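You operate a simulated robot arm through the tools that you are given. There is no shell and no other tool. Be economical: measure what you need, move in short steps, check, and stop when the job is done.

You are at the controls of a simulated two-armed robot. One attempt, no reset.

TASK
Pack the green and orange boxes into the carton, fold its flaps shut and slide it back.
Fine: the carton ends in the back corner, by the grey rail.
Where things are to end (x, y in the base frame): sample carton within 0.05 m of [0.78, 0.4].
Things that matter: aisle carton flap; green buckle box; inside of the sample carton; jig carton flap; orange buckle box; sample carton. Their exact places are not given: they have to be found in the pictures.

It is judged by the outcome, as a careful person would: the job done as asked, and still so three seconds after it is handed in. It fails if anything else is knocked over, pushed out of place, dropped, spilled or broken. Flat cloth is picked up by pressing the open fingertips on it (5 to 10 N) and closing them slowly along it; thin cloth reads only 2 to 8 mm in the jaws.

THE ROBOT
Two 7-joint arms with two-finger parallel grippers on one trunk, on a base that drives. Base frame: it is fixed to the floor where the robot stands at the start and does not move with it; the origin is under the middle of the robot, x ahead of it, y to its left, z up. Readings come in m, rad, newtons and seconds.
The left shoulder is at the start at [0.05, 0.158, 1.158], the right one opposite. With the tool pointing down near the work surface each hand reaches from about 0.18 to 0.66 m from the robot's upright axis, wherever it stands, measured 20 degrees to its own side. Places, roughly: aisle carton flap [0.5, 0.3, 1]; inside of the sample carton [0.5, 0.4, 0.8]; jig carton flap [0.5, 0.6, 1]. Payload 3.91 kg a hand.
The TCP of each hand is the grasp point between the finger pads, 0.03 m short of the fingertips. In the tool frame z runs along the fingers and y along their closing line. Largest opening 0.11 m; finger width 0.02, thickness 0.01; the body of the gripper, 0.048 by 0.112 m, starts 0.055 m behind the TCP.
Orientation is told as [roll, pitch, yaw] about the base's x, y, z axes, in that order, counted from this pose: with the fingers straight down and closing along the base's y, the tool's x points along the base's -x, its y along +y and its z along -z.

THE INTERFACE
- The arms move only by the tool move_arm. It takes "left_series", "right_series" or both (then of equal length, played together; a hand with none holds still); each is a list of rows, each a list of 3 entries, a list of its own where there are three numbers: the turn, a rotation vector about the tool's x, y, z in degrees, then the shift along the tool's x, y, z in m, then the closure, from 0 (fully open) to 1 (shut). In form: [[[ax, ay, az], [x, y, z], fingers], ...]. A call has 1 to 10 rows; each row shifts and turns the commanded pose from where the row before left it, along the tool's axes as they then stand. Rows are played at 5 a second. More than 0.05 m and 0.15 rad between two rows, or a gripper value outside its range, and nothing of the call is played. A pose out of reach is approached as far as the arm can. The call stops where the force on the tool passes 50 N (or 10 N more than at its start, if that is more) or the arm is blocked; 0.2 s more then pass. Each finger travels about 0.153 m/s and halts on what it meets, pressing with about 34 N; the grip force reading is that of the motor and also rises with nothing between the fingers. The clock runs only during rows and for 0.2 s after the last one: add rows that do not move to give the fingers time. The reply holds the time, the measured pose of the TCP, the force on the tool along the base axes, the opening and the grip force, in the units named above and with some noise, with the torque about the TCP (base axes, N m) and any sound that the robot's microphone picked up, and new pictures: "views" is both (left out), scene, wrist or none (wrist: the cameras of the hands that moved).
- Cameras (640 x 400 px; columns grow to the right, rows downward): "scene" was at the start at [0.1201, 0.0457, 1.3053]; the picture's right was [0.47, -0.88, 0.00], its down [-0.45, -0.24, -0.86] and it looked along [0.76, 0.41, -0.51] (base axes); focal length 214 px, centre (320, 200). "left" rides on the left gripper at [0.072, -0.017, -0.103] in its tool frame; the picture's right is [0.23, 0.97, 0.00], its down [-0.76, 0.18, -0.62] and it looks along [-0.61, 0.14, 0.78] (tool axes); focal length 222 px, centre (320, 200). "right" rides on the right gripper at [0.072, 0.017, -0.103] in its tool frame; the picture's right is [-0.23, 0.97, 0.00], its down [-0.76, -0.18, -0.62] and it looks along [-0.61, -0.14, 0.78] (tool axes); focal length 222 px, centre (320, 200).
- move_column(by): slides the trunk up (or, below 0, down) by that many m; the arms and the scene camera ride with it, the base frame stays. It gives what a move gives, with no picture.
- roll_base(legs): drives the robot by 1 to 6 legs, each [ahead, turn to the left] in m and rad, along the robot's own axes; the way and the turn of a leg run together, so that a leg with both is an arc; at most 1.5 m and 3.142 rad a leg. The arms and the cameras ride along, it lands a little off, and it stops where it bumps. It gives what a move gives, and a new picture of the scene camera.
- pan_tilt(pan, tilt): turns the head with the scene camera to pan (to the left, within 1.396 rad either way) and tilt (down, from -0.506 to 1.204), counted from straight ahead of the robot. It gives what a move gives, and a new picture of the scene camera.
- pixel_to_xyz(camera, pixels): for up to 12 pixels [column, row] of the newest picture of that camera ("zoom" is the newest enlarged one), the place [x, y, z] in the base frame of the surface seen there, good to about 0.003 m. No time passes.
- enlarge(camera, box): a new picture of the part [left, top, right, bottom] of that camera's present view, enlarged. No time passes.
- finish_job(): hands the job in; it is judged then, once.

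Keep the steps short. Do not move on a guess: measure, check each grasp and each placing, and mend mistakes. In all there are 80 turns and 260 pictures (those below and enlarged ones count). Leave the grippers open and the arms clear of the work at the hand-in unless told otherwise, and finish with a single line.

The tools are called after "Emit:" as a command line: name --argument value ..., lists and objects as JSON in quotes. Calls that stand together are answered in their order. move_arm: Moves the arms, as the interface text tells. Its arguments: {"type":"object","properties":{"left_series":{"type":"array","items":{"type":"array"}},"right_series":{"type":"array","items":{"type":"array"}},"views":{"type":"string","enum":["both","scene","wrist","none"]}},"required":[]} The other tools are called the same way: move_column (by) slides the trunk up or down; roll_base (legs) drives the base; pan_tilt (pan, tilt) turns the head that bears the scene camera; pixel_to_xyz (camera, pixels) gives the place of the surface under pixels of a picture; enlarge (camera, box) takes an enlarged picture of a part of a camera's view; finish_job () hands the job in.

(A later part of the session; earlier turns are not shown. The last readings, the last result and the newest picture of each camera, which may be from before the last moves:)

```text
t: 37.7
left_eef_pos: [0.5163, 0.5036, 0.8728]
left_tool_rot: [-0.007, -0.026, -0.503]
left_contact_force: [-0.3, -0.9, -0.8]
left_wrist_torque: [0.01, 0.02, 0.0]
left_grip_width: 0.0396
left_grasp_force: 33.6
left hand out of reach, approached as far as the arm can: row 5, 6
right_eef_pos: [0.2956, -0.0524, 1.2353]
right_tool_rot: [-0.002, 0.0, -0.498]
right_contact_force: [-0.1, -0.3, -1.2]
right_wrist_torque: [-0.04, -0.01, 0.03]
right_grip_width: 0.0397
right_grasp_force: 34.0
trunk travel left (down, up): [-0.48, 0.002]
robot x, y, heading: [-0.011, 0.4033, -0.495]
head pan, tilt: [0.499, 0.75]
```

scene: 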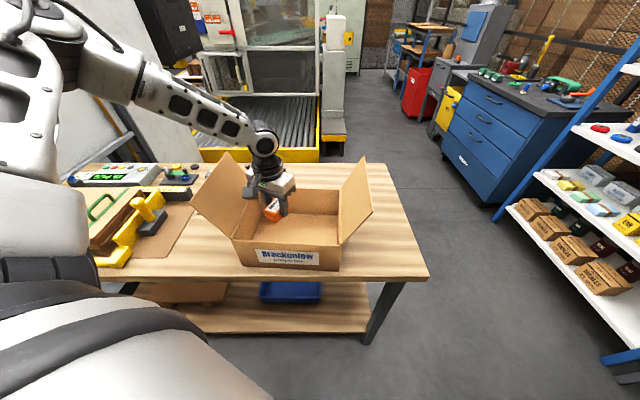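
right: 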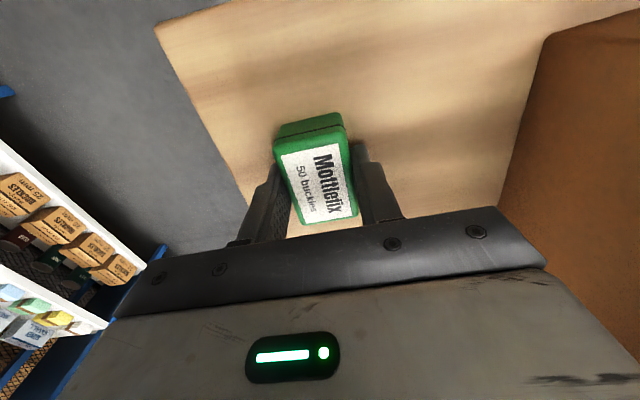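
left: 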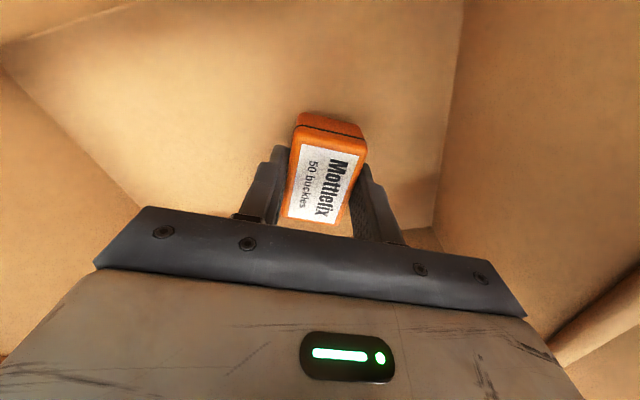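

The arm stopped at its limit with the box about 1 cm above the floor. I lower the trunk by 9 mm for the rest.

Emit:
move_column --by -0.009

Emit:
move_arm --left_series '[[[0, 0, 0], [0, 0, 0], 0.6], [[0, 0, 0], [0, 0, 0], 0.55], [[0, 0, 0], [0, 0, 0], 0.45], [[0, 0, 0], [0, 0, 0], 0.3], [[0, 0, 0], [0, 0, 0], 0.3]]' --views "wrist"

```text
t: 38.3
left_eef_pos: [0.5158, 0.5029, 0.8626]
left_tool_rot: [-0.008, -0.027, -0.501]
left_contact_force: [0.3, 0.1, -1.0]
left_wrist_torque: [0.0, -0.02, 0.02]
left_grip_width: 0.0396
left_grasp_force: 34.2
right_eef_pos: [0.2963, -0.052, 1.2257]
right_tool_rot: [-0.001, 0.0, -0.5]
right_contact_force: [0.4, -0.4, -1.6]
right_wrist_torque: [0.01, -0.01, -0.01]
right_grip_width: 0.0399
right_grasp_force: 34.1
trunk travel left (down, up): [-0.471, 0.011]
robot x, y, heading: [-0.0142, 0.4098, -0.496]
head pan, tilt: [0.499, 0.75]
```

```text
t: 39.5
left_eef_pos: [0.5153, 0.5039, 0.8642]
left_tool_rot: [-0.006, -0.027, -0.502]
left_contact_force: [0.0, 0.7, -0.9]
left_wrist_torque: [-0.03, 0.0, -0.02]
left_grip_width: 0.0773
left_grasp_force: 0.0
right_eef_pos: [0.2952, -0.0524, 1.2255]
right_tool_rot: [0.001, 0.001, -0.498]
right_contact_force: [-0.6, 0.7, -1.9]
right_wrist_torque: [0.02, 0.01, 0.01]
right_grip_width: 0.0396
right_grasp_force: 34.1
trunk travel left (down, up): [-0.471, 0.011]
robot x, y, heading: [-0.0097, 0.4054, -0.497]
head pan, tilt: [0.499, 0.75]
```

left: 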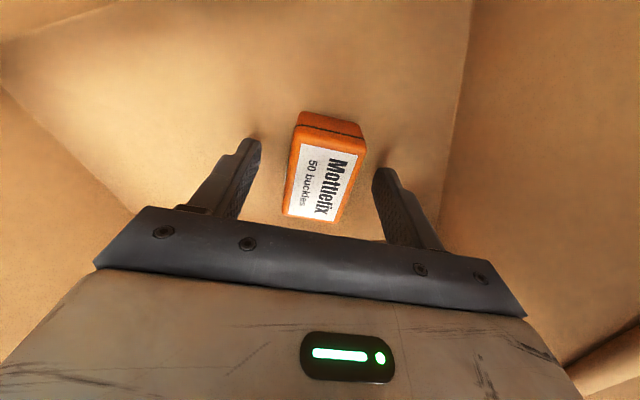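

The orange box stands free between the open fingers. I raise the left hand well clear of the flaps.

Emit:
move_arm --left_series '[[[0, 0, 0], [0, 0, -0.03], 0.3], [[0, 0, 0], [0, 0, -0.045], 0.3], [[0, 0, 0], [0, 0, -0.045], 0.3], [[0, 0, 0], [0, 0, -0.045], 0.3], [[0, 0, 0], [0, 0, -0.045], 0.3], [[0, 0, 0], [0, 0, -0.045], 0.3], [[0, 0, 0], [0, 0, -0.045], 0.3], [[0, 0, 0], [0, 0, -0.045], 0.3], [[0, 0, 0], [0, 0, 0], 0.3]]' --views "scene"

Emit:
move_column --by -0.06

```text
t: 41.5
left_eef_pos: [0.508, 0.5084, 1.2107]
left_tool_rot: [-0.007, -0.024, -0.501]
left_contact_force: [0.0, 0.1, -0.9]
left_wrist_torque: [-0.01, 0.01, 0.01]
left_grip_width: 0.077
left_grasp_force: 0.1
right_eef_pos: [0.296, -0.053, 1.2256]
right_tool_rot: [0.0, -0.002, -0.501]
right_contact_force: [0.1, -0.3, -1.9]
right_wrist_torque: [0.0, 0.01, -0.05]
right_grip_width: 0.0395
right_grasp_force: 33.8
trunk travel left (down, up): [-0.471, 0.011]
robot x, y, heading: [-0.0144, 0.4056, -0.497]
head pan, tilt: [0.499, 0.75]
```

scene: 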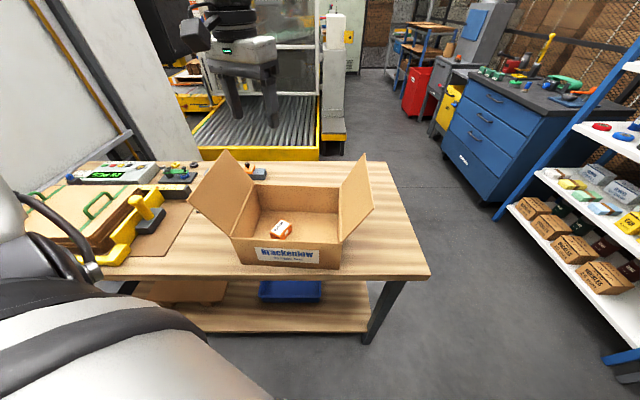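

```text
t: 42.5
left_eef_pos: [0.5083, 0.5079, 1.1505]
left_tool_rot: [-0.008, -0.027, -0.503]
left_contact_force: [-0.5, -0.3, -1.3]
left_wrist_torque: [0.02, -0.01, -0.02]
left_grip_width: 0.0771
left_grasp_force: 0.0
right_eef_pos: [0.2952, -0.0524, 1.1662]
right_tool_rot: [0.0, 0.001, -0.499]
right_contact_force: [-0.3, 0.6, -1.5]
right_wrist_torque: [-0.03, 0.0, 0.01]
right_grip_width: 0.0395
right_grasp_force: 34.1
trunk travel left (down, up): [-0.411, 0.071]
robot x, y, heading: [-0.0107, 0.4035, -0.497]
head pan, tilt: [0.499, 0.75]
```

The orange box rests in the carton. I turn the base left by 1.15 rad, both hands staying above 1.15 m, and pan the head to follow.

Emit:
roll_base --legs '[[0, 1.15]]'

Emit:
pan_tilt --pan -0.6 --tilt 0.75

```text
t: 45.8
left_eef_pos: [0.1044, 0.9204, 1.1512]
left_tool_rot: [-0.007, -0.024, 0.649]
left_contact_force: [-0.2, 0.3, 0.8]
left_wrist_torque: [0.0, 0.03, 0.0]
left_grip_width: 0.0771
left_grasp_force: 0.0
right_eef_pos: [0.529, 0.4997, 1.1661]
right_tool_rot: [-0.002, 0.001, 0.653]
right_contact_force: [-0.6, -0.2, -1.7]
right_wrist_torque: [0.01, 0.01, -0.02]
right_grip_width: 0.0394
right_grasp_force: 33.5
trunk travel left (down, up): [-0.411, 0.071]
robot x, y, heading: [-0.0099, 0.4036, 0.655]
head pan, tilt: [0.499, 0.75]
```

scene: 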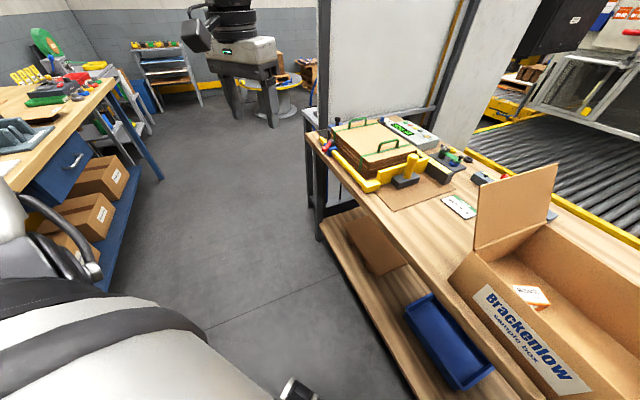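

```text
t: 47.1
left_eef_pos: [0.1037, 0.9208, 1.1519]
left_tool_rot: [-0.005, -0.025, 0.65]
left_contact_force: [-0.1, -0.5, -0.5]
left_wrist_torque: [-0.05, 0.0, -0.01]
left_grip_width: 0.0769
left_grasp_force: 0.1
right_eef_pos: [0.5308, 0.4989, 1.1658]
right_tool_rot: [0.0, 0.001, 0.651]
right_contact_force: [-0.2, 0.2, -1.5]
right_wrist_torque: [-0.01, -0.03, -0.05]
right_grip_width: 0.0396
right_grasp_force: 34.2
trunk travel left (down, up): [-0.411, 0.071]
robot x, y, heading: [-0.0085, 0.4028, 0.648]
head pan, tilt: [-0.6, 0.75]
```

scene: 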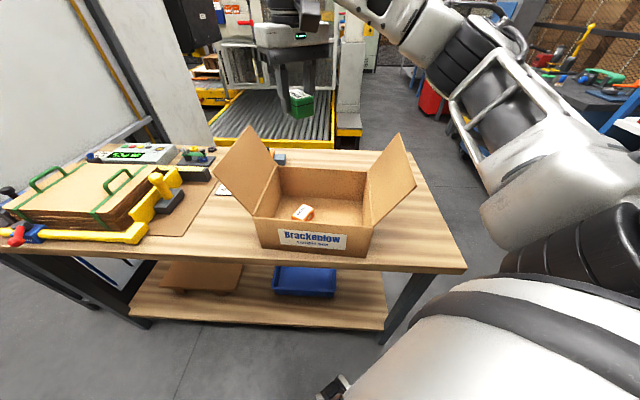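

The green box hangs over the carton. I move it to about (0.50,0.412), beside the orange one, and lower part-way.

Emit:
move_arm --right_series '[[[0, 0, 0], [0.0193, -0.0126, 0], 0.8], [[0, 0, 0], [0.0193, -0.0126, 0], 0.8], [[0, 0, 0], [0.0193, -0.0126, 0], 0.8], [[0, 0, 0], [0.0193, -0.0126, 0], 0.8], [[0, 0, 0], [0, 0, 0.04], 0.8], [[0, 0, 0], [0, 0, 0.04], 0.8], [[0, 0, 0], [0, 0, 0.04], 0.8], [[0, 0, 0], [0, 0, 0.04], 0.8], [[0, 0, 0], [0, 0, 0.04], 0.8], [[0, 0, 0], [0, 0, 0], 0.8]]'

```text
t: 49.3
left_eef_pos: [0.1053, 0.9214, 1.1505]
left_tool_rot: [-0.006, -0.024, 0.648]
left_contact_force: [-0.8, 0.3, -0.1]
left_wrist_torque: [0.02, 0.0, 0.01]
left_grip_width: 0.077
left_grasp_force: 0.1
right_eef_pos: [0.4993, 0.4102, 0.9662]
right_tool_rot: [-0.001, 0.0, 0.653]
right_contact_force: [-0.2, -0.3, -1.6]
right_wrist_torque: [-0.01, 0.01, 0.01]
right_grip_width: 0.0398
right_grasp_force: 33.8
trunk travel left (down, up): [-0.411, 0.071]
robot x, y, heading: [-0.0129, 0.4034, 0.653]
head pan, tilt: [-0.6, 0.75]
```

scene: 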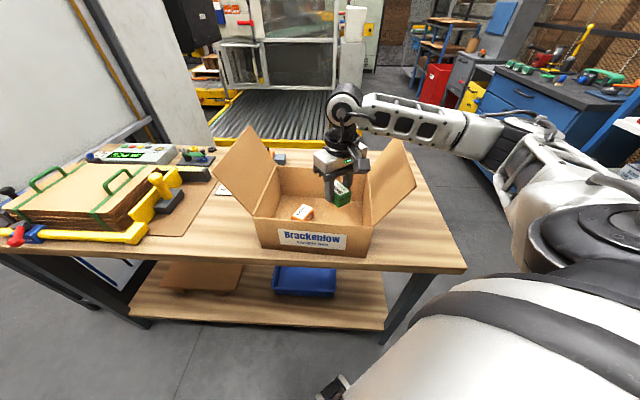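
right: 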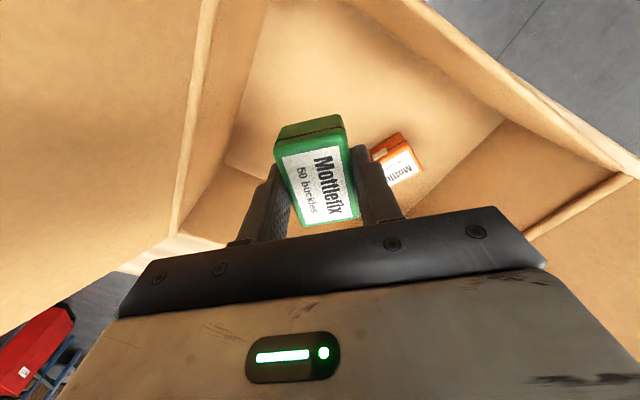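

No contact, and the orange box is clear of the fingers. I lower 0.10 m to the carton floor.

Emit:
move_arm --right_series '[[[0, 0, 0], [0, 0, 0.025], 0.8], [[0, 0, 0], [0, 0, 0.025], 0.8], [[0, 0, 0], [0, 0, 0.025], 0.8], [[0, 0, 0], [0, 0, 0.015], 0.8], [[0, 0, 0], [0, 0, 0.008], 0.8], [[0, 0, 0], [0, 0, 0.004], 0.8], [[0, 0, 0], [0, 0, 0], 0.8]]' --views "wrist"

```text
t: 51.1
left_eef_pos: [0.0965, 0.9205, 1.1507]
left_tool_rot: [-0.012, -0.033, 0.646]
left_contact_force: [-1.3, 0.4, 0.5]
left_wrist_torque: [-0.06, -0.04, -0.01]
left_grip_width: 0.0772
left_grasp_force: 0.2
right_eef_pos: [0.5177, 0.4111, 0.8972]
right_tool_rot: [-0.006, -0.093, 0.615]
right_contact_force: [0.5, 1.4, 2.7]
right_wrist_torque: [-0.03, 0.02, -0.02]
right_grip_width: 0.0399
right_grasp_force: 33.8
trunk travel left (down, up): [-0.411, 0.071]
robot x, y, heading: [-0.0131, 0.4052, 0.651]
head pan, tilt: [-0.6, 0.75]
stopped in row 7 (right hand): the arm was blocked; the commanded pose is now the measured one
```

right: 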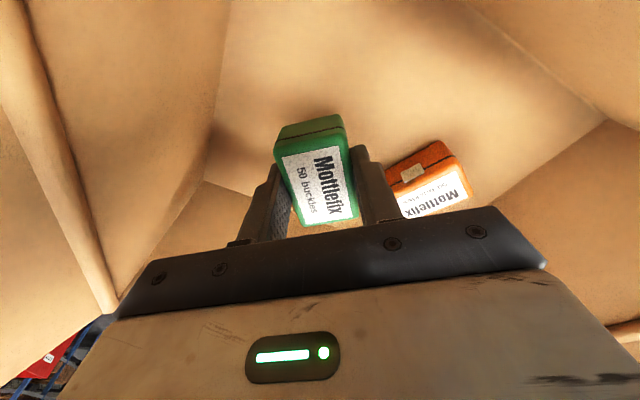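

The arm reports it is blocked at z 0.897, with almost no force at the tool. I look at the arm in the scene picture.

Emit:
enlarge --camera "scene" --box '[180, 60, 640, 348]'

```text
1.39 times, centred on (410, 204) of scene
```

zoom: 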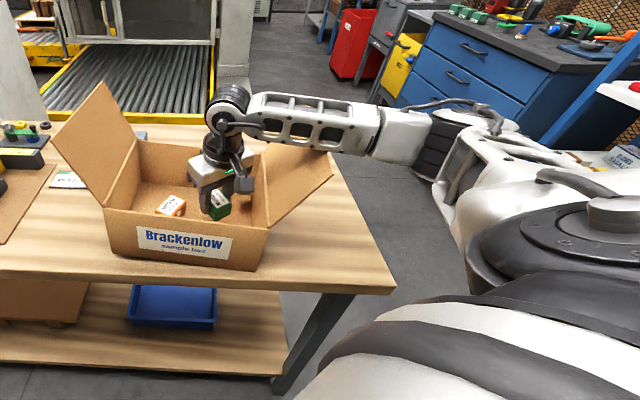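

The right forearm is leaning on the aisle flap. Raising the trunk lifts the elbow, so I do that, then straighten the small tilt and lower again.

Emit:
move_column --by 0.07

Emit:
move_arm --right_series '[[[-1.6, 2.1, 0], [0, 0, 0], 0.8], [[-1.6, 2.1, 0], [0, 0, 0], 0.8], [[0, 0, 0], [0, 0, 0], 0.8]]'

```text
t: 52.2
left_eef_pos: [0.1047, 0.9204, 1.2203]
left_tool_rot: [-0.007, -0.024, 0.65]
left_contact_force: [0.1, 0.0, -0.3]
left_wrist_torque: [0.02, 0.02, -0.01]
left_grip_width: 0.0771
left_grasp_force: 0.1
right_eef_pos: [0.5181, 0.4124, 0.9557]
right_tool_rot: [-0.002, -0.057, 0.626]
right_contact_force: [-0.1, -0.2, -1.2]
right_wrist_torque: [-0.01, 0.0, 0.0]
right_grip_width: 0.0397
right_grasp_force: 33.7
trunk travel left (down, up): [-0.481, 0.001]
robot x, y, heading: [-0.0105, 0.4005, 0.646]
head pan, tilt: [-0.6, 0.75]
```

```text
t: 53.0
left_eef_pos: [0.1054, 0.9202, 1.2217]
left_tool_rot: [-0.007, -0.028, 0.648]
left_contact_force: [0.5, 0.4, 0.7]
left_wrist_torque: [0.03, -0.01, -0.01]
left_grip_width: 0.0769
left_grasp_force: 0.2
right_eef_pos: [0.5172, 0.4124, 0.956]
right_tool_rot: [0.057, 0.017, 0.628]
right_contact_force: [0.2, 0.0, -3.0]
right_wrist_torque: [-0.03, 0.0, 0.0]
right_grip_width: 0.0396
right_grasp_force: 34.4
trunk travel left (down, up): [-0.481, 0.001]
robot x, y, heading: [-0.0109, 0.4096, 0.656]
head pan, tilt: [-0.6, 0.75]
```

scene: 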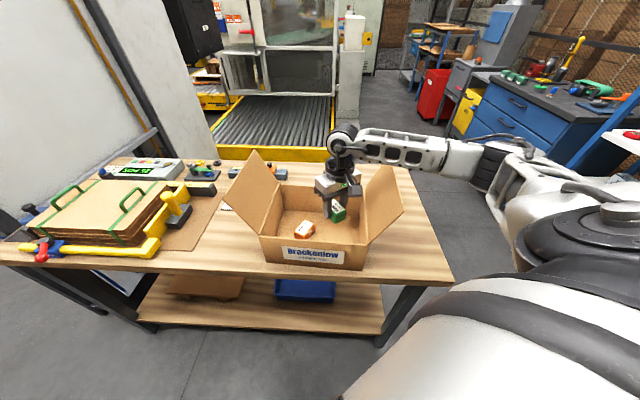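
right: 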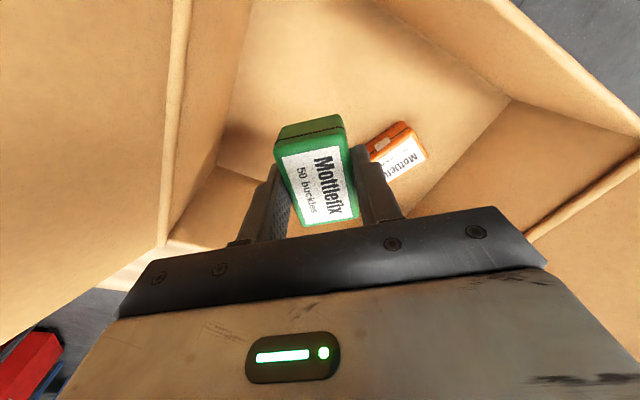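

The flap sprang back and the trunk is up. I lower slowly again in small steps and watch the forearm against the flap.

Emit:
move_arm --right_series '[[[0, 0, 0], [0, 0, 0.015], 0.8], [[0, 0, 0], [0, 0, 0.015], 0.8], [[0, 0, 0], [0, 0, 0.015], 0.8], [[0, 0, 0], [0, 0, 0.015], 0.8], [[0, 0, 0], [0, 0, 0.01], 0.8], [[0, 0, 0], [0, 0, 0], 0.8]]'

```text
t: 54.4
left_eef_pos: [0.1055, 0.9215, 1.2219]
left_tool_rot: [-0.008, -0.027, 0.651]
left_contact_force: [0.7, -0.1, -0.8]
left_wrist_torque: [0.02, 0.0, 0.02]
left_grip_width: 0.077
left_grasp_force: 0.1
right_eef_pos: [0.5147, 0.4134, 0.886]
right_tool_rot: [0.055, 0.016, 0.629]
right_contact_force: [0.2, -0.6, -1.5]
right_wrist_torque: [-0.01, -0.02, -0.01]
right_grip_width: 0.0398
right_grasp_force: 34.3
trunk travel left (down, up): [-0.481, 0.001]
robot x, y, heading: [-0.0125, 0.4059, 0.652]
head pan, tilt: [-0.6, 0.75]
```

scene: 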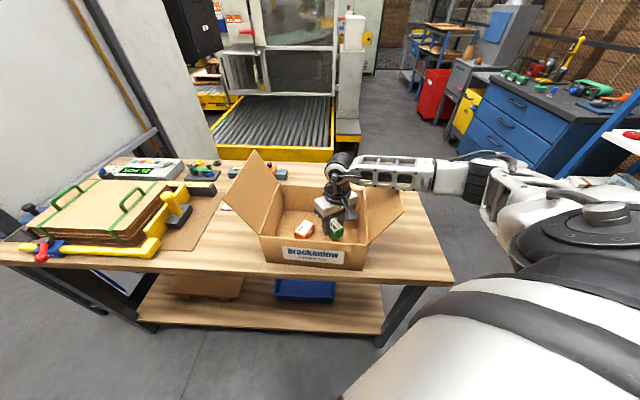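
right: 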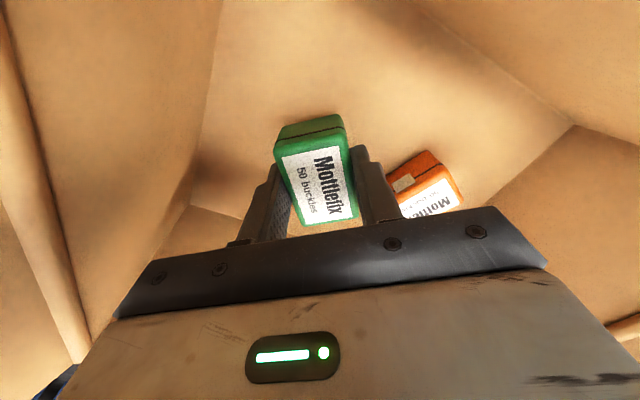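

This works: z is 0.886 with no block. I go the last 2 cm, straightening the tilt.

Emit:
move_arm --right_series '[[[1.2, 0.9, 0], [0, 0, 0.008], 0.8], [[1.2, 0.9, 0], [0, 0, 0.008], 0.8], [[0, 0, 0], [0, 0, 0.005], 0.8], [[0, 0, 0], [0, 0, 0], 0.8]]'

```text
t: 55.4
left_eef_pos: [0.1008, 0.9193, 1.2225]
left_tool_rot: [-0.009, -0.032, 0.65]
left_contact_force: [0.6, -0.5, 0.0]
left_wrist_torque: [0.02, -0.01, -0.01]
left_grip_width: 0.0771
left_grasp_force: 0.1
right_eef_pos: [0.5173, 0.4136, 0.8729]
right_tool_rot: [0.007, 0.028, 0.619]
right_contact_force: [-0.6, 0.4, -0.4]
right_wrist_torque: [0.01, 0.04, -0.02]
right_grip_width: 0.0397
right_grasp_force: 34.4
trunk travel left (down, up): [-0.481, 0.001]
robot x, y, heading: [-0.0093, 0.4067, 0.65]
head pan, tilt: [-0.6, 0.75]
```

scene: 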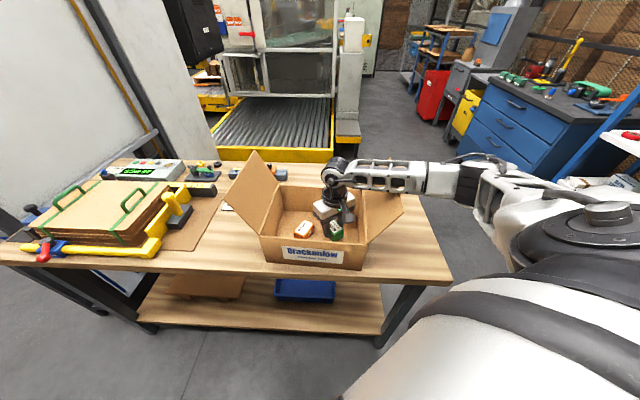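
right: 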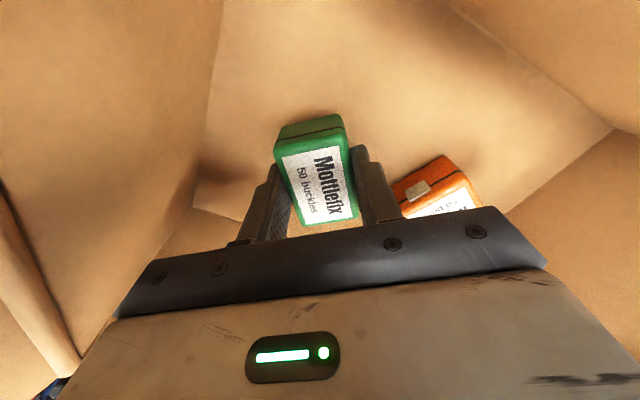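

About 1 cm left. One more small step down, then I open the fingers.

Emit:
move_arm --right_series '[[[0, 0, 0], [0, 0, 0.006], 0.8], [[0, 0, 0], [0, 0, 0.004], 0.8], [[0, 0, 0], [0, 0, 0], 0.8], [[0, 0, 0], [0, 0, 0], 0.62], [[0, 0, 0], [0, 0, 0], 0.55], [[0, 0, 0], [0, 0, 0], 0.45], [[0, 0, 0], [0, 0, 0], 0.4], [[0, 0, 0], [0, 0, 0], 0.4]]' --views "wrist"

```text
t: 57.2
left_eef_pos: [0.0973, 0.9195, 1.2229]
left_tool_rot: [-0.01, -0.033, 0.649]
left_contact_force: [-0.5, 0.5, -0.1]
left_wrist_torque: [-0.01, 0.0, -0.03]
left_grip_width: 0.077
left_grasp_force: 0.0
right_eef_pos: [0.5173, 0.4127, 0.8672]
right_tool_rot: [0.006, 0.018, 0.618]
right_contact_force: [0.8, -0.7, 0.4]
right_wrist_torque: [0.02, -0.01, -0.04]
right_grip_width: 0.0663
right_grasp_force: 0.0
trunk travel left (down, up): [-0.481, 0.001]
robot x, y, heading: [-0.0115, 0.4069, 0.649]
head pan, tilt: [-0.6, 0.75]
```

right: 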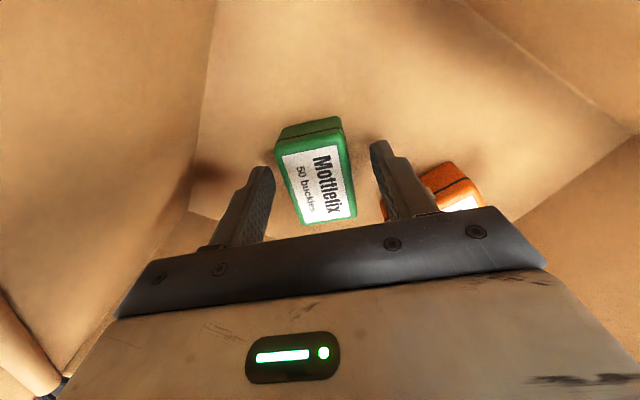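

The green box is set down and free. I raise the right hand straight up to about 1.18.

Emit:
move_arm --right_series '[[[0, 0, 0], [0, 0, -0.03], 0.4], [[0, 0, 0], [0, 0, -0.04], 0.4], [[0, 0, 0], [0, 0, -0.04], 0.4], [[0, 0, 0], [0, 0, -0.04], 0.4], [[0, 0, 0], [0, 0, -0.04], 0.4], [[0, 0, 0], [0, 0, -0.04], 0.4], [[0, 0, 0], [0, 0, -0.04], 0.4], [[0, 0, 0], [0, 0, -0.04], 0.4], [[0, 0, 0], [0, 0, 0], 0.4]]' --views "scene"

```text
t: 59.2
left_eef_pos: [0.1059, 0.9197, 1.2199]
left_tool_rot: [-0.005, -0.025, 0.65]
left_contact_force: [0.6, -0.1, 0.1]
left_wrist_torque: [-0.03, -0.02, -0.01]
left_grip_width: 0.0771
left_grasp_force: 0.0
right_eef_pos: [0.5252, 0.4221, 1.1629]
right_tool_rot: [0.013, 0.047, 0.628]
right_contact_force: [0.0, 0.2, 0.5]
right_wrist_torque: [-0.02, 0.0, 0.02]
right_grip_width: 0.0658
right_grasp_force: 0.0
trunk travel left (down, up): [-0.481, 0.001]
robot x, y, heading: [-0.0131, 0.4048, 0.65]
head pan, tilt: [-0.6, 0.75]
```

scene: 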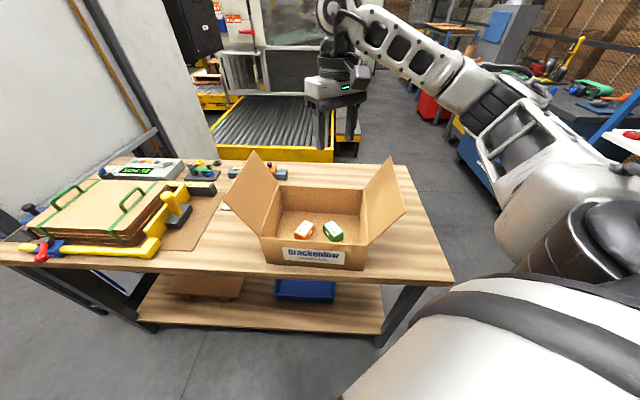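

Both boxes lie flat in the carton. Next come the flaps. I measure the carton and flaps from this view before pushing the aisle flap over with the right hand from outside.

Emit:
pixel_to_xyz --camera "scene" --pixels '[[261, 237], [365, 248], [283, 189], [362, 190], [366, 243], [404, 211], [381, 163], [384, 185], [231, 193], [255, 155], [303, 230], [333, 231]]'

Emit:
move_arm --right_series '[[[0, 0, 0], [0.025, -0.0302, -0.002], 0.7], [[0, 0, 0], [0.025, -0.0302, -0.002], 1], [[0, 0, 0], [0.025, -0.0302, -0.002], 1], [[0, 0, 0], [0.025, -0.0302, 0], 1], [[0, 0, 0], [0.025, -0.0302, 0], 1], [[0, 0, 0], [0.025, -0.0302, 0], 1], [[0, 0, 0], [0, 0, 0], 1]]' --views "scene"

```text
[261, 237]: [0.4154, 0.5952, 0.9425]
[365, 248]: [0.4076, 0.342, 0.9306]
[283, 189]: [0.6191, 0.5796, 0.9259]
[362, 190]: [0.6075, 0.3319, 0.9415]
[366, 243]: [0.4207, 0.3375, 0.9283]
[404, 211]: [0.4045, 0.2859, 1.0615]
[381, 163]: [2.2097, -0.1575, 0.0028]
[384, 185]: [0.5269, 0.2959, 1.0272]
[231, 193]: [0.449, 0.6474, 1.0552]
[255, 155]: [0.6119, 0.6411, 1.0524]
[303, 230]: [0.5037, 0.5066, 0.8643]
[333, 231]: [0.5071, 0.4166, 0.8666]
```

```text
t: 60.8
left_eef_pos: [0.1052, 0.9216, 1.2209]
left_tool_rot: [-0.009, -0.026, 0.649]
left_contact_force: [0.6, 0.5, -0.1]
left_wrist_torque: [-0.01, -0.02, 0.04]
left_grip_width: 0.0769
left_grasp_force: 0.0
right_eef_pos: [0.5124, 0.1853, 1.1748]
right_tool_rot: [0.012, 0.046, 0.63]
right_contact_force: [0.4, -0.1, -0.1]
right_wrist_torque: [-0.01, -0.01, 0.03]
right_grip_width: 0.0
right_grasp_force: 34.4
trunk travel left (down, up): [-0.481, 0.001]
robot x, y, heading: [-0.009, 0.4031, 0.652]
head pan, tilt: [-0.6, 0.75]
```

scene: 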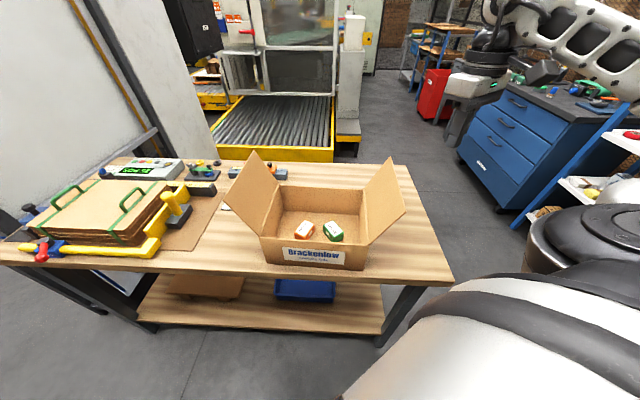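

The right hand is outside the aisle flap (its tip at y 0.285, z 1.06). I lower to z 1.045 and sweep inward to y 0.385.

Emit:
move_arm --right_series '[[[0, 0, 0], [0, 0, 0.043], 1], [[0, 0, 0], [0, 0, 0.043], 1], [[0, 0, 0], [0, 0, 0.043], 1], [[0, 0, 0], [-0.0206, 0.0283, 0], 1], [[0, 0, 0], [-0.0206, 0.0283, 0], 1], [[0, 0, 0], [-0.0206, 0.0283, 0], 1], [[0, 0, 0], [-0.0206, 0.0283, 0], 1], [[0, 0, 0], [-0.0206, 0.0283, 0], 1], [[0, 0, 0], [-0.0206, 0.0283, 0], 1], [[0, 0, 0], [0, 0, 0], 1]]'

```text
t: 63.0
left_eef_pos: [0.1034, 0.921, 1.2216]
left_tool_rot: [-0.006, -0.026, 0.65]
left_contact_force: [-0.1, 0.6, 0.3]
left_wrist_torque: [0.02, 0.0, -0.01]
left_grip_width: 0.0767
left_grasp_force: 0.1
right_eef_pos: [0.5062, 0.3947, 1.0409]
right_tool_rot: [0.011, 0.045, 0.63]
right_contact_force: [0.7, -0.3, -0.2]
right_wrist_torque: [0.0, 0.0, 0.05]
right_grip_width: 0.0
right_grasp_force: 33.3
trunk travel left (down, up): [-0.481, 0.001]
robot x, y, heading: [-0.0096, 0.404, 0.657]
head pan, tilt: [-0.6, 0.75]
```

scene: 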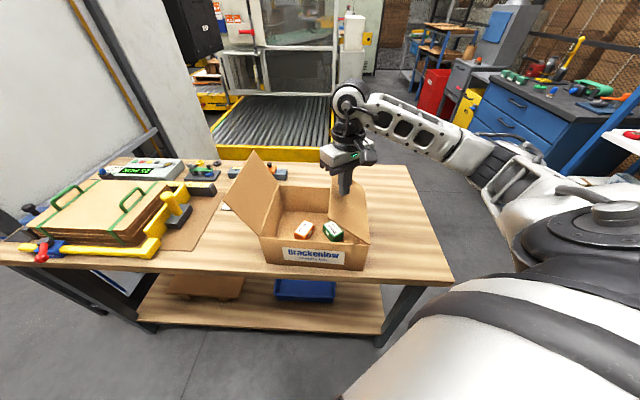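
right: 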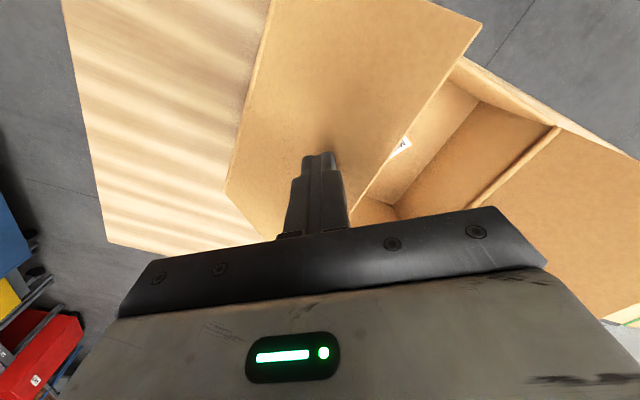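

The flap is tipping inward nicely. I continue inward and down, pressing it to the rim.

Emit:
move_arm --right_series '[[[0, 0, 0], [-0.0059, 0.0081, 0.01], 1], [[0, 0, 0], [-0.0059, 0.0081, 0.015], 1], [[0, 0, 0], [-0.003, 0.004, 0.015], 1], [[0, 0, 0], [0, 0, 0.012], 1], [[0, 0, 0], [0, 0, 0.01], 1], [[0, 0, 0], [0, 0, 0.006], 1], [[0, 0, 0], [0, 0, 0], 1]]'

```text
t: 64.6
left_eef_pos: [0.1053, 0.9213, 1.2214]
left_tool_rot: [-0.006, -0.027, 0.65]
left_contact_force: [-0.1, -0.7, -0.5]
left_wrist_torque: [0.02, 0.0, -0.03]
left_grip_width: 0.0771
left_grasp_force: 0.1
right_eef_pos: [0.505, 0.417, 0.9735]
right_tool_rot: [0.013, 0.045, 0.63]
right_contact_force: [-1.4, 0.2, 7.8]
right_wrist_torque: [0.03, -0.02, 0.07]
right_grip_width: 0.0
right_grasp_force: 33.9
trunk travel left (down, up): [-0.481, 0.001]
robot x, y, heading: [-0.0108, 0.404, 0.652]
head pan, tilt: [-0.6, 0.75]
```

scene: 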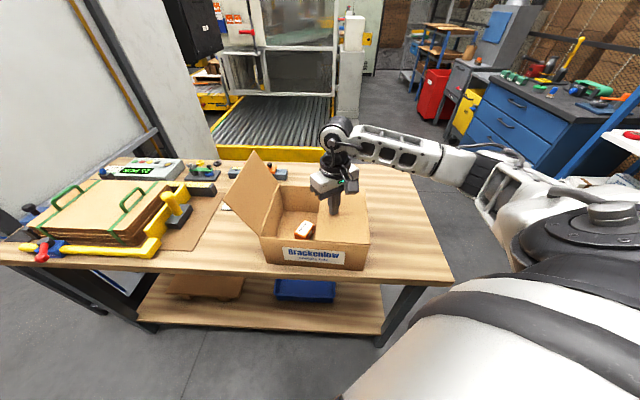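
right: 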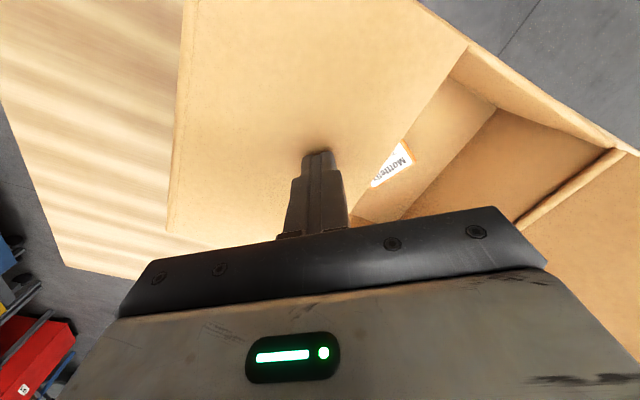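

The flap is flat on the rim, with 8 N at the tips. I lift the hand to see whether it stays.

Emit:
move_arm --right_series '[[[0, 0, 0], [0, 0, -0.02], 1], [[0, 0, 0], [0, 0, -0.04], 1], [[0, 0, 0], [0, 0, -0.045], 1], [[0, 0, 0], [0, 0, -0.045], 1], [[0, 0, 0], [0, 0, -0.045], 1], [[0, 0, 0], [0, 0, 0], 1], [[0, 0, 0], [0, 0, 0], 1]]' --views "scene"

```text
t: 66.2
left_eef_pos: [0.1064, 0.92, 1.2218]
left_tool_rot: [-0.008, -0.026, 0.649]
left_contact_force: [-0.5, -0.3, -0.3]
left_wrist_torque: [-0.02, 0.01, -0.02]
left_grip_width: 0.0771
left_grasp_force: 0.1
right_eef_pos: [0.5124, 0.4185, 1.1677]
right_tool_rot: [0.012, 0.047, 0.628]
right_contact_force: [0.2, -1.0, 0.5]
right_wrist_torque: [-0.03, -0.01, -0.01]
right_grip_width: 0.0
right_grasp_force: 33.8
trunk travel left (down, up): [-0.481, 0.001]
robot x, y, heading: [-0.0101, 0.4033, 0.651]
head pan, tilt: [-0.6, 0.75]
```

scene: 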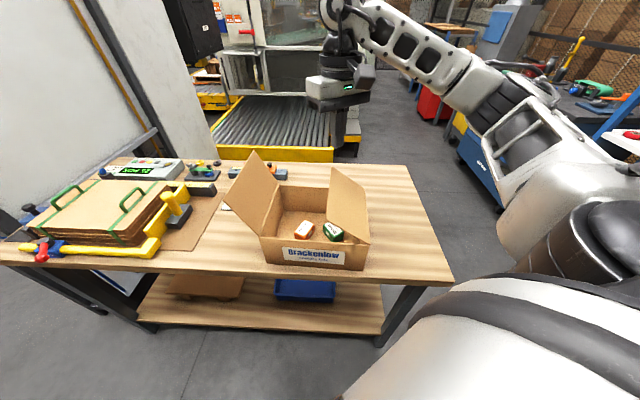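

It sprang back part-way but now leans inward. I measure its angle.

Emit:
enlarge --camera "scene" --box '[200, 130, 440, 280]'

Emit:
pixel_to_xyz --camera "scene" --pixels '[[331, 169], [328, 217], [365, 243], [362, 190], [345, 200], [355, 215], [365, 185]]'

```text
2.67 times, centred on (320, 205) of scene
```

zoom: 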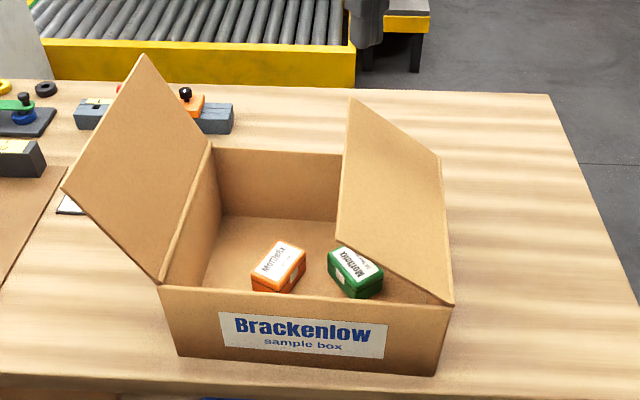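

```text
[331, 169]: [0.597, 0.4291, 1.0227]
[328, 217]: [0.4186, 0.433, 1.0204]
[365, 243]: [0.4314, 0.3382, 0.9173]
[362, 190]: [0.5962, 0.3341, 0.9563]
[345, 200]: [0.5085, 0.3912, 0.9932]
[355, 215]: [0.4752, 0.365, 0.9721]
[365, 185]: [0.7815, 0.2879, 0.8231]
```

The flap stands about 40° up: it springs back from where it is pressed. So it needs pressing a little past flat. There is room inside, since the boxes' tops are at 0.866. I press down to z 0.93 slowly and hold.

Emit:
move_arm --right_series '[[[0, 0, 0], [0, 0, 0.045], 1], [[0, 0, 0], [0, 0, 0.045], 1], [[0, 0, 0], [0, 0, 0.035], 1], [[0, 0, 0], [0, 0, 0.025], 1], [[0, 0, 0], [0, 0, 0.025], 1], [[0, 0, 0], [0, 0, 0.025], 1], [[0, 0, 0], [0, 0, 0.02], 1], [[0, 0, 0], [0, 0, 0.015], 1], [[0, 0, 0], [0, 0, 0], 1], [[0, 0, 0], [0, 0, 0], 1]]' --views "scene"

Emit:
move_arm --right_series '[[[0, 0, 0], [0, 0, -0.02], 1], [[0, 0, 0], [0, 0, -0.04], 1], [[0, 0, 0], [0, 0, -0.045], 1], [[0, 0, 0], [0, 0, -0.045], 1], [[0, 0, 0], [0, 0, -0.045], 1], [[0, 0, 0], [0, 0, -0.04], 1], [[0, 0, 0], [0, 0, 0], 1], [[0, 0, 0], [0, 0, 0], 1]]' --views "scene"

```text
t: 67.8
left_eef_pos: [0.1045, 0.9205, 1.2202]
left_tool_rot: [-0.007, -0.026, 0.646]
left_contact_force: [1.1, 0.2, -0.1]
left_wrist_torque: [-0.03, 0.09, 0.0]
left_grip_width: 0.0769
left_grasp_force: 0.0
right_eef_pos: [0.5101, 0.4193, 0.9726]
right_tool_rot: [0.016, 0.011, 0.626]
right_contact_force: [-13.6, -8.7, 38.7]
right_wrist_torque: [-0.44, 0.52, 0.09]
right_grip_width: 0.0
right_grasp_force: 34.1
trunk travel left (down, up): [-0.481, 0.001]
robot x, y, heading: [-0.0094, 0.4048, 0.654]
head pan, tilt: [-0.6, 0.75]
stopped in row 7 (right hand): the force on the tool passed its limit at 140 N (the readings are from after the stop); the commanded pose is now the measured one
```

scene: 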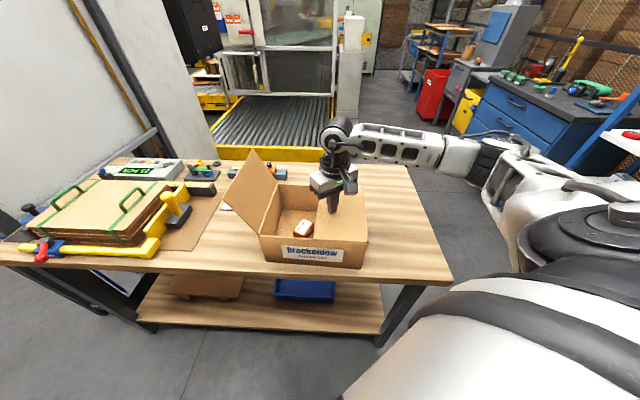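

```text
t: 69.6
left_eef_pos: [0.1051, 0.9208, 1.2211]
left_tool_rot: [-0.008, -0.027, 0.648]
left_contact_force: [-0.1, -0.3, 0.6]
left_wrist_torque: [-0.03, 0.01, -0.02]
left_grip_width: 0.0771
left_grasp_force: 0.0
right_eef_pos: [0.5139, 0.4181, 1.2004]
right_tool_rot: [0.013, 0.015, 0.624]
right_contact_force: [-0.2, 0.3, -0.3]
right_wrist_torque: [0.0, 0.01, 0.05]
right_grip_width: 0.0001
right_grasp_force: 34.1
trunk travel left (down, up): [-0.481, 0.001]
robot x, y, heading: [-0.0129, 0.4019, 0.648]
head pan, tilt: [-0.6, 0.75]
```

scene: 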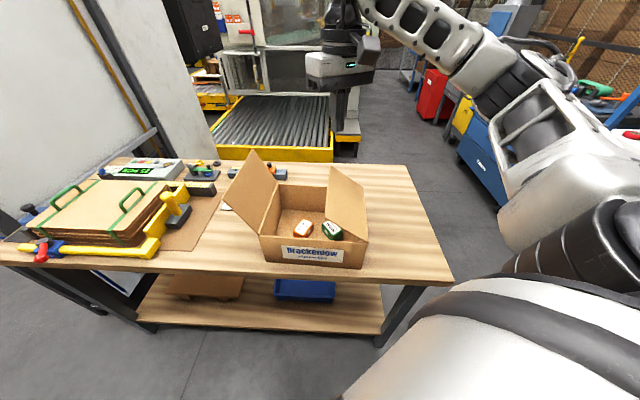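

There is a hard stop at flat. I measure the flap angle again.

Emit:
pixel_to_xyz --camera "scene" --pixels '[[330, 168], [327, 215], [345, 200], [355, 215], [350, 190], [362, 240]]'

```text
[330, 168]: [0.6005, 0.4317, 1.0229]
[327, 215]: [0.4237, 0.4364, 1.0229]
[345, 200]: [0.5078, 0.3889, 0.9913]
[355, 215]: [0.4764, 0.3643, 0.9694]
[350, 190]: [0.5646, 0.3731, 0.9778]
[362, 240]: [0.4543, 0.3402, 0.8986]
```

Still 40°. I test whether a longer hold at flat helps, pressing at z 0.973 for over two seconds.

Emit:
move_arm --right_series '[[[0, 0, 0], [0, 0, 0.048], 1], [[0, 0, 0], [0, 0, 0.048], 1], [[0, 0, 0], [0, 0, 0.048], 1], [[0, 0, 0], [0, 0, 0.045], 1], [[0, 0, 0], [0, 0, 0.034], 1], [[0, 0, 0], [0, 0, 0.004], 1], [[0, 0, 0], [0, 0, 0], 1], [[0, 0, 0], [0, 0, 0], 1], [[0, 0, 0], [0, 0, 0], 1], [[0, 0, 0], [0, 0, 0], 1]]' --views "none"

Emit:
move_arm --right_series '[[[0, 0, 0], [0, 0, 0], 1], [[0, 0, 0], [0, 0, 0], 1], [[0, 0, 0], [0, 0, 0], 1], [[0, 0, 0], [0, 0, 0], 1], [[0, 0, 0], [0, 0, 0], 1], [[0, 0, 0], [0, 0, -0.03], 1], [[0, 0, 0], [0, 0, -0.045], 1], [[0, 0, 0], [0, 0, -0.045], 1], [[0, 0, 0], [0, 0, -0.045], 1], [[0, 0, 0], [0, 0, -0.03], 1]]' --views "scene"

```text
t: 71.8
left_eef_pos: [0.104, 0.9188, 1.2216]
left_tool_rot: [-0.007, -0.026, 0.649]
left_contact_force: [0.0, 0.1, -1.0]
left_wrist_torque: [-0.02, -0.02, 0.01]
left_grip_width: 0.0771
left_grasp_force: 0.1
right_eef_pos: [0.5117, 0.4185, 0.9745]
right_tool_rot: [0.014, 0.013, 0.623]
right_contact_force: [1.8, -6.1, 13.6]
right_wrist_torque: [-0.14, -0.13, -0.05]
right_grip_width: 0.0
right_grasp_force: 34.0
trunk travel left (down, up): [-0.481, 0.001]
robot x, y, heading: [-0.0091, 0.4035, 0.659]
head pan, tilt: [-0.6, 0.75]
```

```text
t: 74.0
left_eef_pos: [0.1049, 0.9204, 1.2213]
left_tool_rot: [-0.007, -0.024, 0.647]
left_contact_force: [0.6, 0.3, 0.4]
left_wrist_torque: [0.01, 0.01, -0.01]
left_grip_width: 0.0772
left_grasp_force: 0.1
right_eef_pos: [0.515, 0.4198, 1.17]
right_tool_rot: [0.013, 0.016, 0.623]
right_contact_force: [0.1, -0.7, 0.2]
right_wrist_torque: [-0.01, -0.01, 0.01]
right_grip_width: 0.0001
right_grasp_force: 34.3
trunk travel left (down, up): [-0.481, 0.001]
robot x, y, heading: [-0.0128, 0.4028, 0.653]
head pan, tilt: [-0.6, 0.75]
```

scene: 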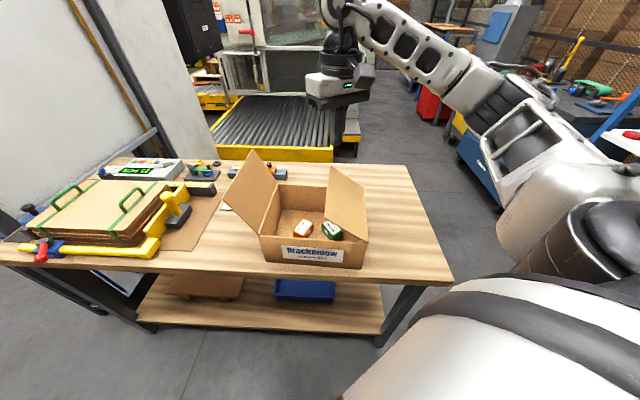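

It still rests at 40°, so the flaps likely hold only together: the flaps (2 × 0.134) overlap across the 0.255 opening. Plan: fold the jig flap in with the left hand, then press both down at once with one open hand, a finger on each. I turn the base right for the left hand.

Emit:
roll_base --legs '[[0, -1.15]]'

Emit:
pan_tilt --pan 0.5 --tilt 0.75

```text
t: 77.3
left_eef_pos: [0.5101, 0.4942, 1.2213]
left_tool_rot: [-0.007, -0.027, -0.527]
left_contact_force: [-0.2, 0.1, -0.2]
left_wrist_torque: [-0.01, -0.03, 0.03]
left_grip_width: 0.0771
left_grasp_force: 0.0
right_eef_pos: [0.2062, -0.0772, 1.171]
right_tool_rot: [0.014, 0.015, -0.551]
right_contact_force: [-0.5, 0.5, -0.3]
right_wrist_torque: [0.04, -0.01, -0.05]
right_grip_width: 0.0001
right_grasp_force: 34.1
trunk travel left (down, up): [-0.481, 0.001]
robot x, y, heading: [-0.0107, 0.4054, -0.524]
head pan, tilt: [-0.6, 0.75]
```

scene: 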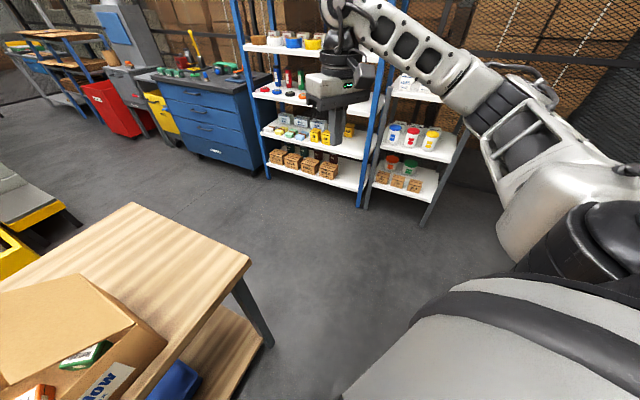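

```text
t: 78.7
left_eef_pos: [0.51, 0.4938, 1.2212]
left_tool_rot: [-0.007, -0.026, -0.526]
left_contact_force: [0.1, -0.6, -0.3]
left_wrist_torque: [-0.01, 0.03, 0.02]
left_grip_width: 0.077
left_grasp_force: 0.0
right_eef_pos: [0.2057, -0.0776, 1.1723]
right_tool_rot: [0.01, 0.016, -0.551]
right_contact_force: [-0.5, 0.4, -0.2]
right_wrist_torque: [-0.01, 0.0, -0.01]
right_grip_width: 0.0002
right_grasp_force: 34.3
trunk travel left (down, up): [-0.481, 0.001]
robot x, y, heading: [-0.0129, 0.4012, -0.521]
head pan, tilt: [0.499, 0.75]
```

scene: 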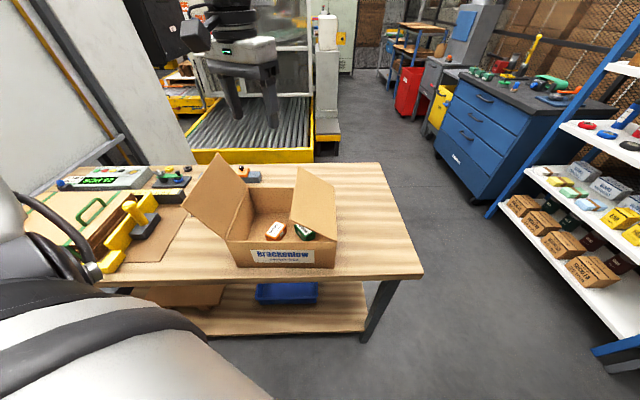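

The left hand goes left to y 0.735 at height, then down outside the jig flap, with fingers closed.

Emit:
move_arm --left_series '[[[0, 0, 0], [0.0201, 0.0346, 0], 0.6], [[0, 0, 0], [0.0201, 0.0346, 0], 1], [[0, 0, 0], [0.0201, 0.0346, 0], 1], [[0, 0, 0], [0.0201, 0.0346, 0], 1], [[0, 0, 0], [0.0201, 0.0346, 0], 1], [[0, 0, 0], [0.0201, 0.0346, 0], 1], [[0, 0, 0], [0, 0, 0.043], 1], [[0, 0, 0], [0, 0, 0.043], 1], [[0, 0, 0], [0, 0, 0.043], 1], [[0, 0, 0], [0, 0, 0.043], 1]]' --views "scene"

```text
t: 80.8
left_eef_pos: [0.5152, 0.7301, 1.0442]
left_tool_rot: [-0.008, -0.026, -0.529]
left_contact_force: [-0.1, 0.2, 0.2]
left_wrist_torque: [0.01, 0.02, 0.0]
left_grip_width: 0.0001
left_grasp_force: 34.3
right_eef_pos: [0.2065, -0.0778, 1.1706]
right_tool_rot: [0.012, 0.017, -0.552]
right_contact_force: [-0.4, 0.1, -0.4]
right_wrist_torque: [-0.02, 0.0, -0.01]
right_grip_width: 0.0
right_grasp_force: 33.9
trunk travel left (down, up): [-0.481, 0.001]
robot x, y, heading: [-0.0169, 0.4065, -0.522]
head pan, tilt: [0.499, 0.75]
```

scene: 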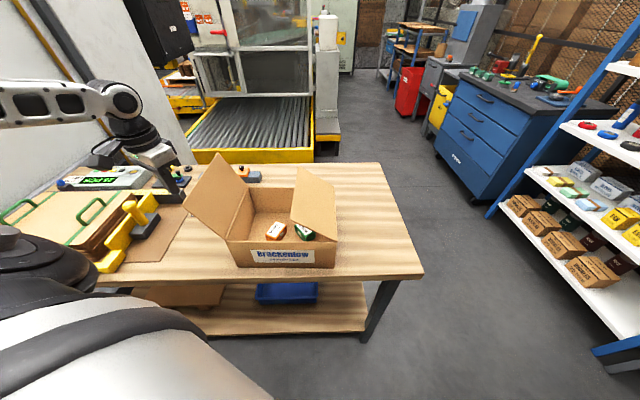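

Now I sweep the jig flap inward to y 0.51 and press it down to the rim.

Emit:
move_arm --left_series '[[[0, 0, 0], [-0.0181, -0.0311, 0], 1], [[0, 0, 0], [-0.0181, -0.0311, 0], 1], [[0, 0, 0], [-0.0181, -0.0311, 0], 1], [[0, 0, 0], [-0.0181, -0.0311, 0], 1], [[0, 0, 0], [-0.0181, -0.0311, 0], 1], [[0, 0, 0], [-0.0181, -0.0311, 0], 1], [[0, 0, 0], [-0.006, -0.0104, 0.018], 1], [[0, 0, 0], [0, 0, 0.018], 1], [[0, 0, 0], [0, 0, 0.018], 1], [[0, 0, 0], [0, 0, 0.014], 1]]'

```text
t: 83.0
left_eef_pos: [0.5154, 0.5027, 0.9805]
left_tool_rot: [-0.007, -0.027, -0.529]
left_contact_force: [0.3, -0.2, 0.6]
left_wrist_torque: [-0.01, 0.01, -0.01]
left_grip_width: 0.0
left_grasp_force: 34.2
right_eef_pos: [0.2059, -0.0767, 1.1706]
right_tool_rot: [0.015, 0.017, -0.552]
right_contact_force: [0.8, 0.2, -0.4]
right_wrist_torque: [-0.02, -0.02, 0.01]
right_grip_width: 0.0
right_grasp_force: 33.9
trunk travel left (down, up): [-0.481, 0.001]
robot x, y, heading: [-0.0131, 0.4035, -0.525]
head pan, tilt: [0.499, 0.75]
```

scene: 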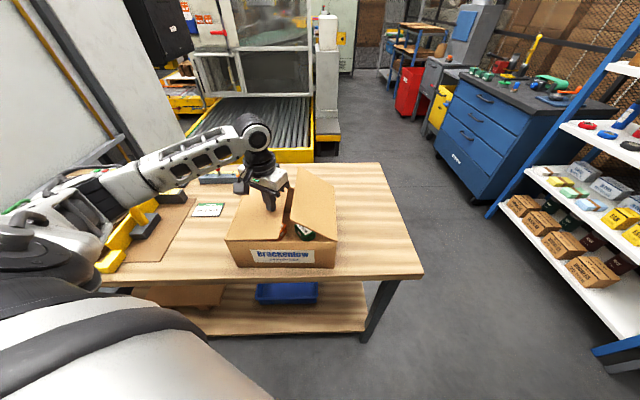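
left: 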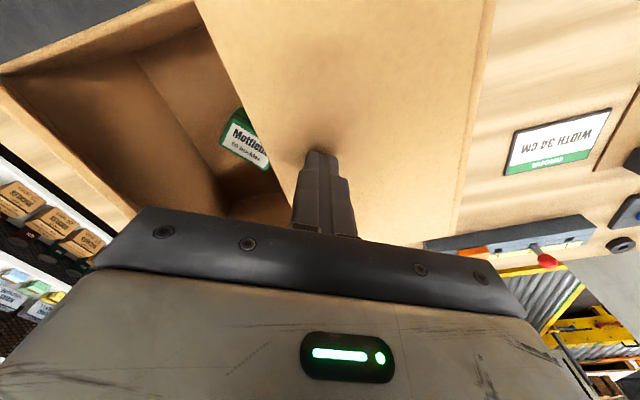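

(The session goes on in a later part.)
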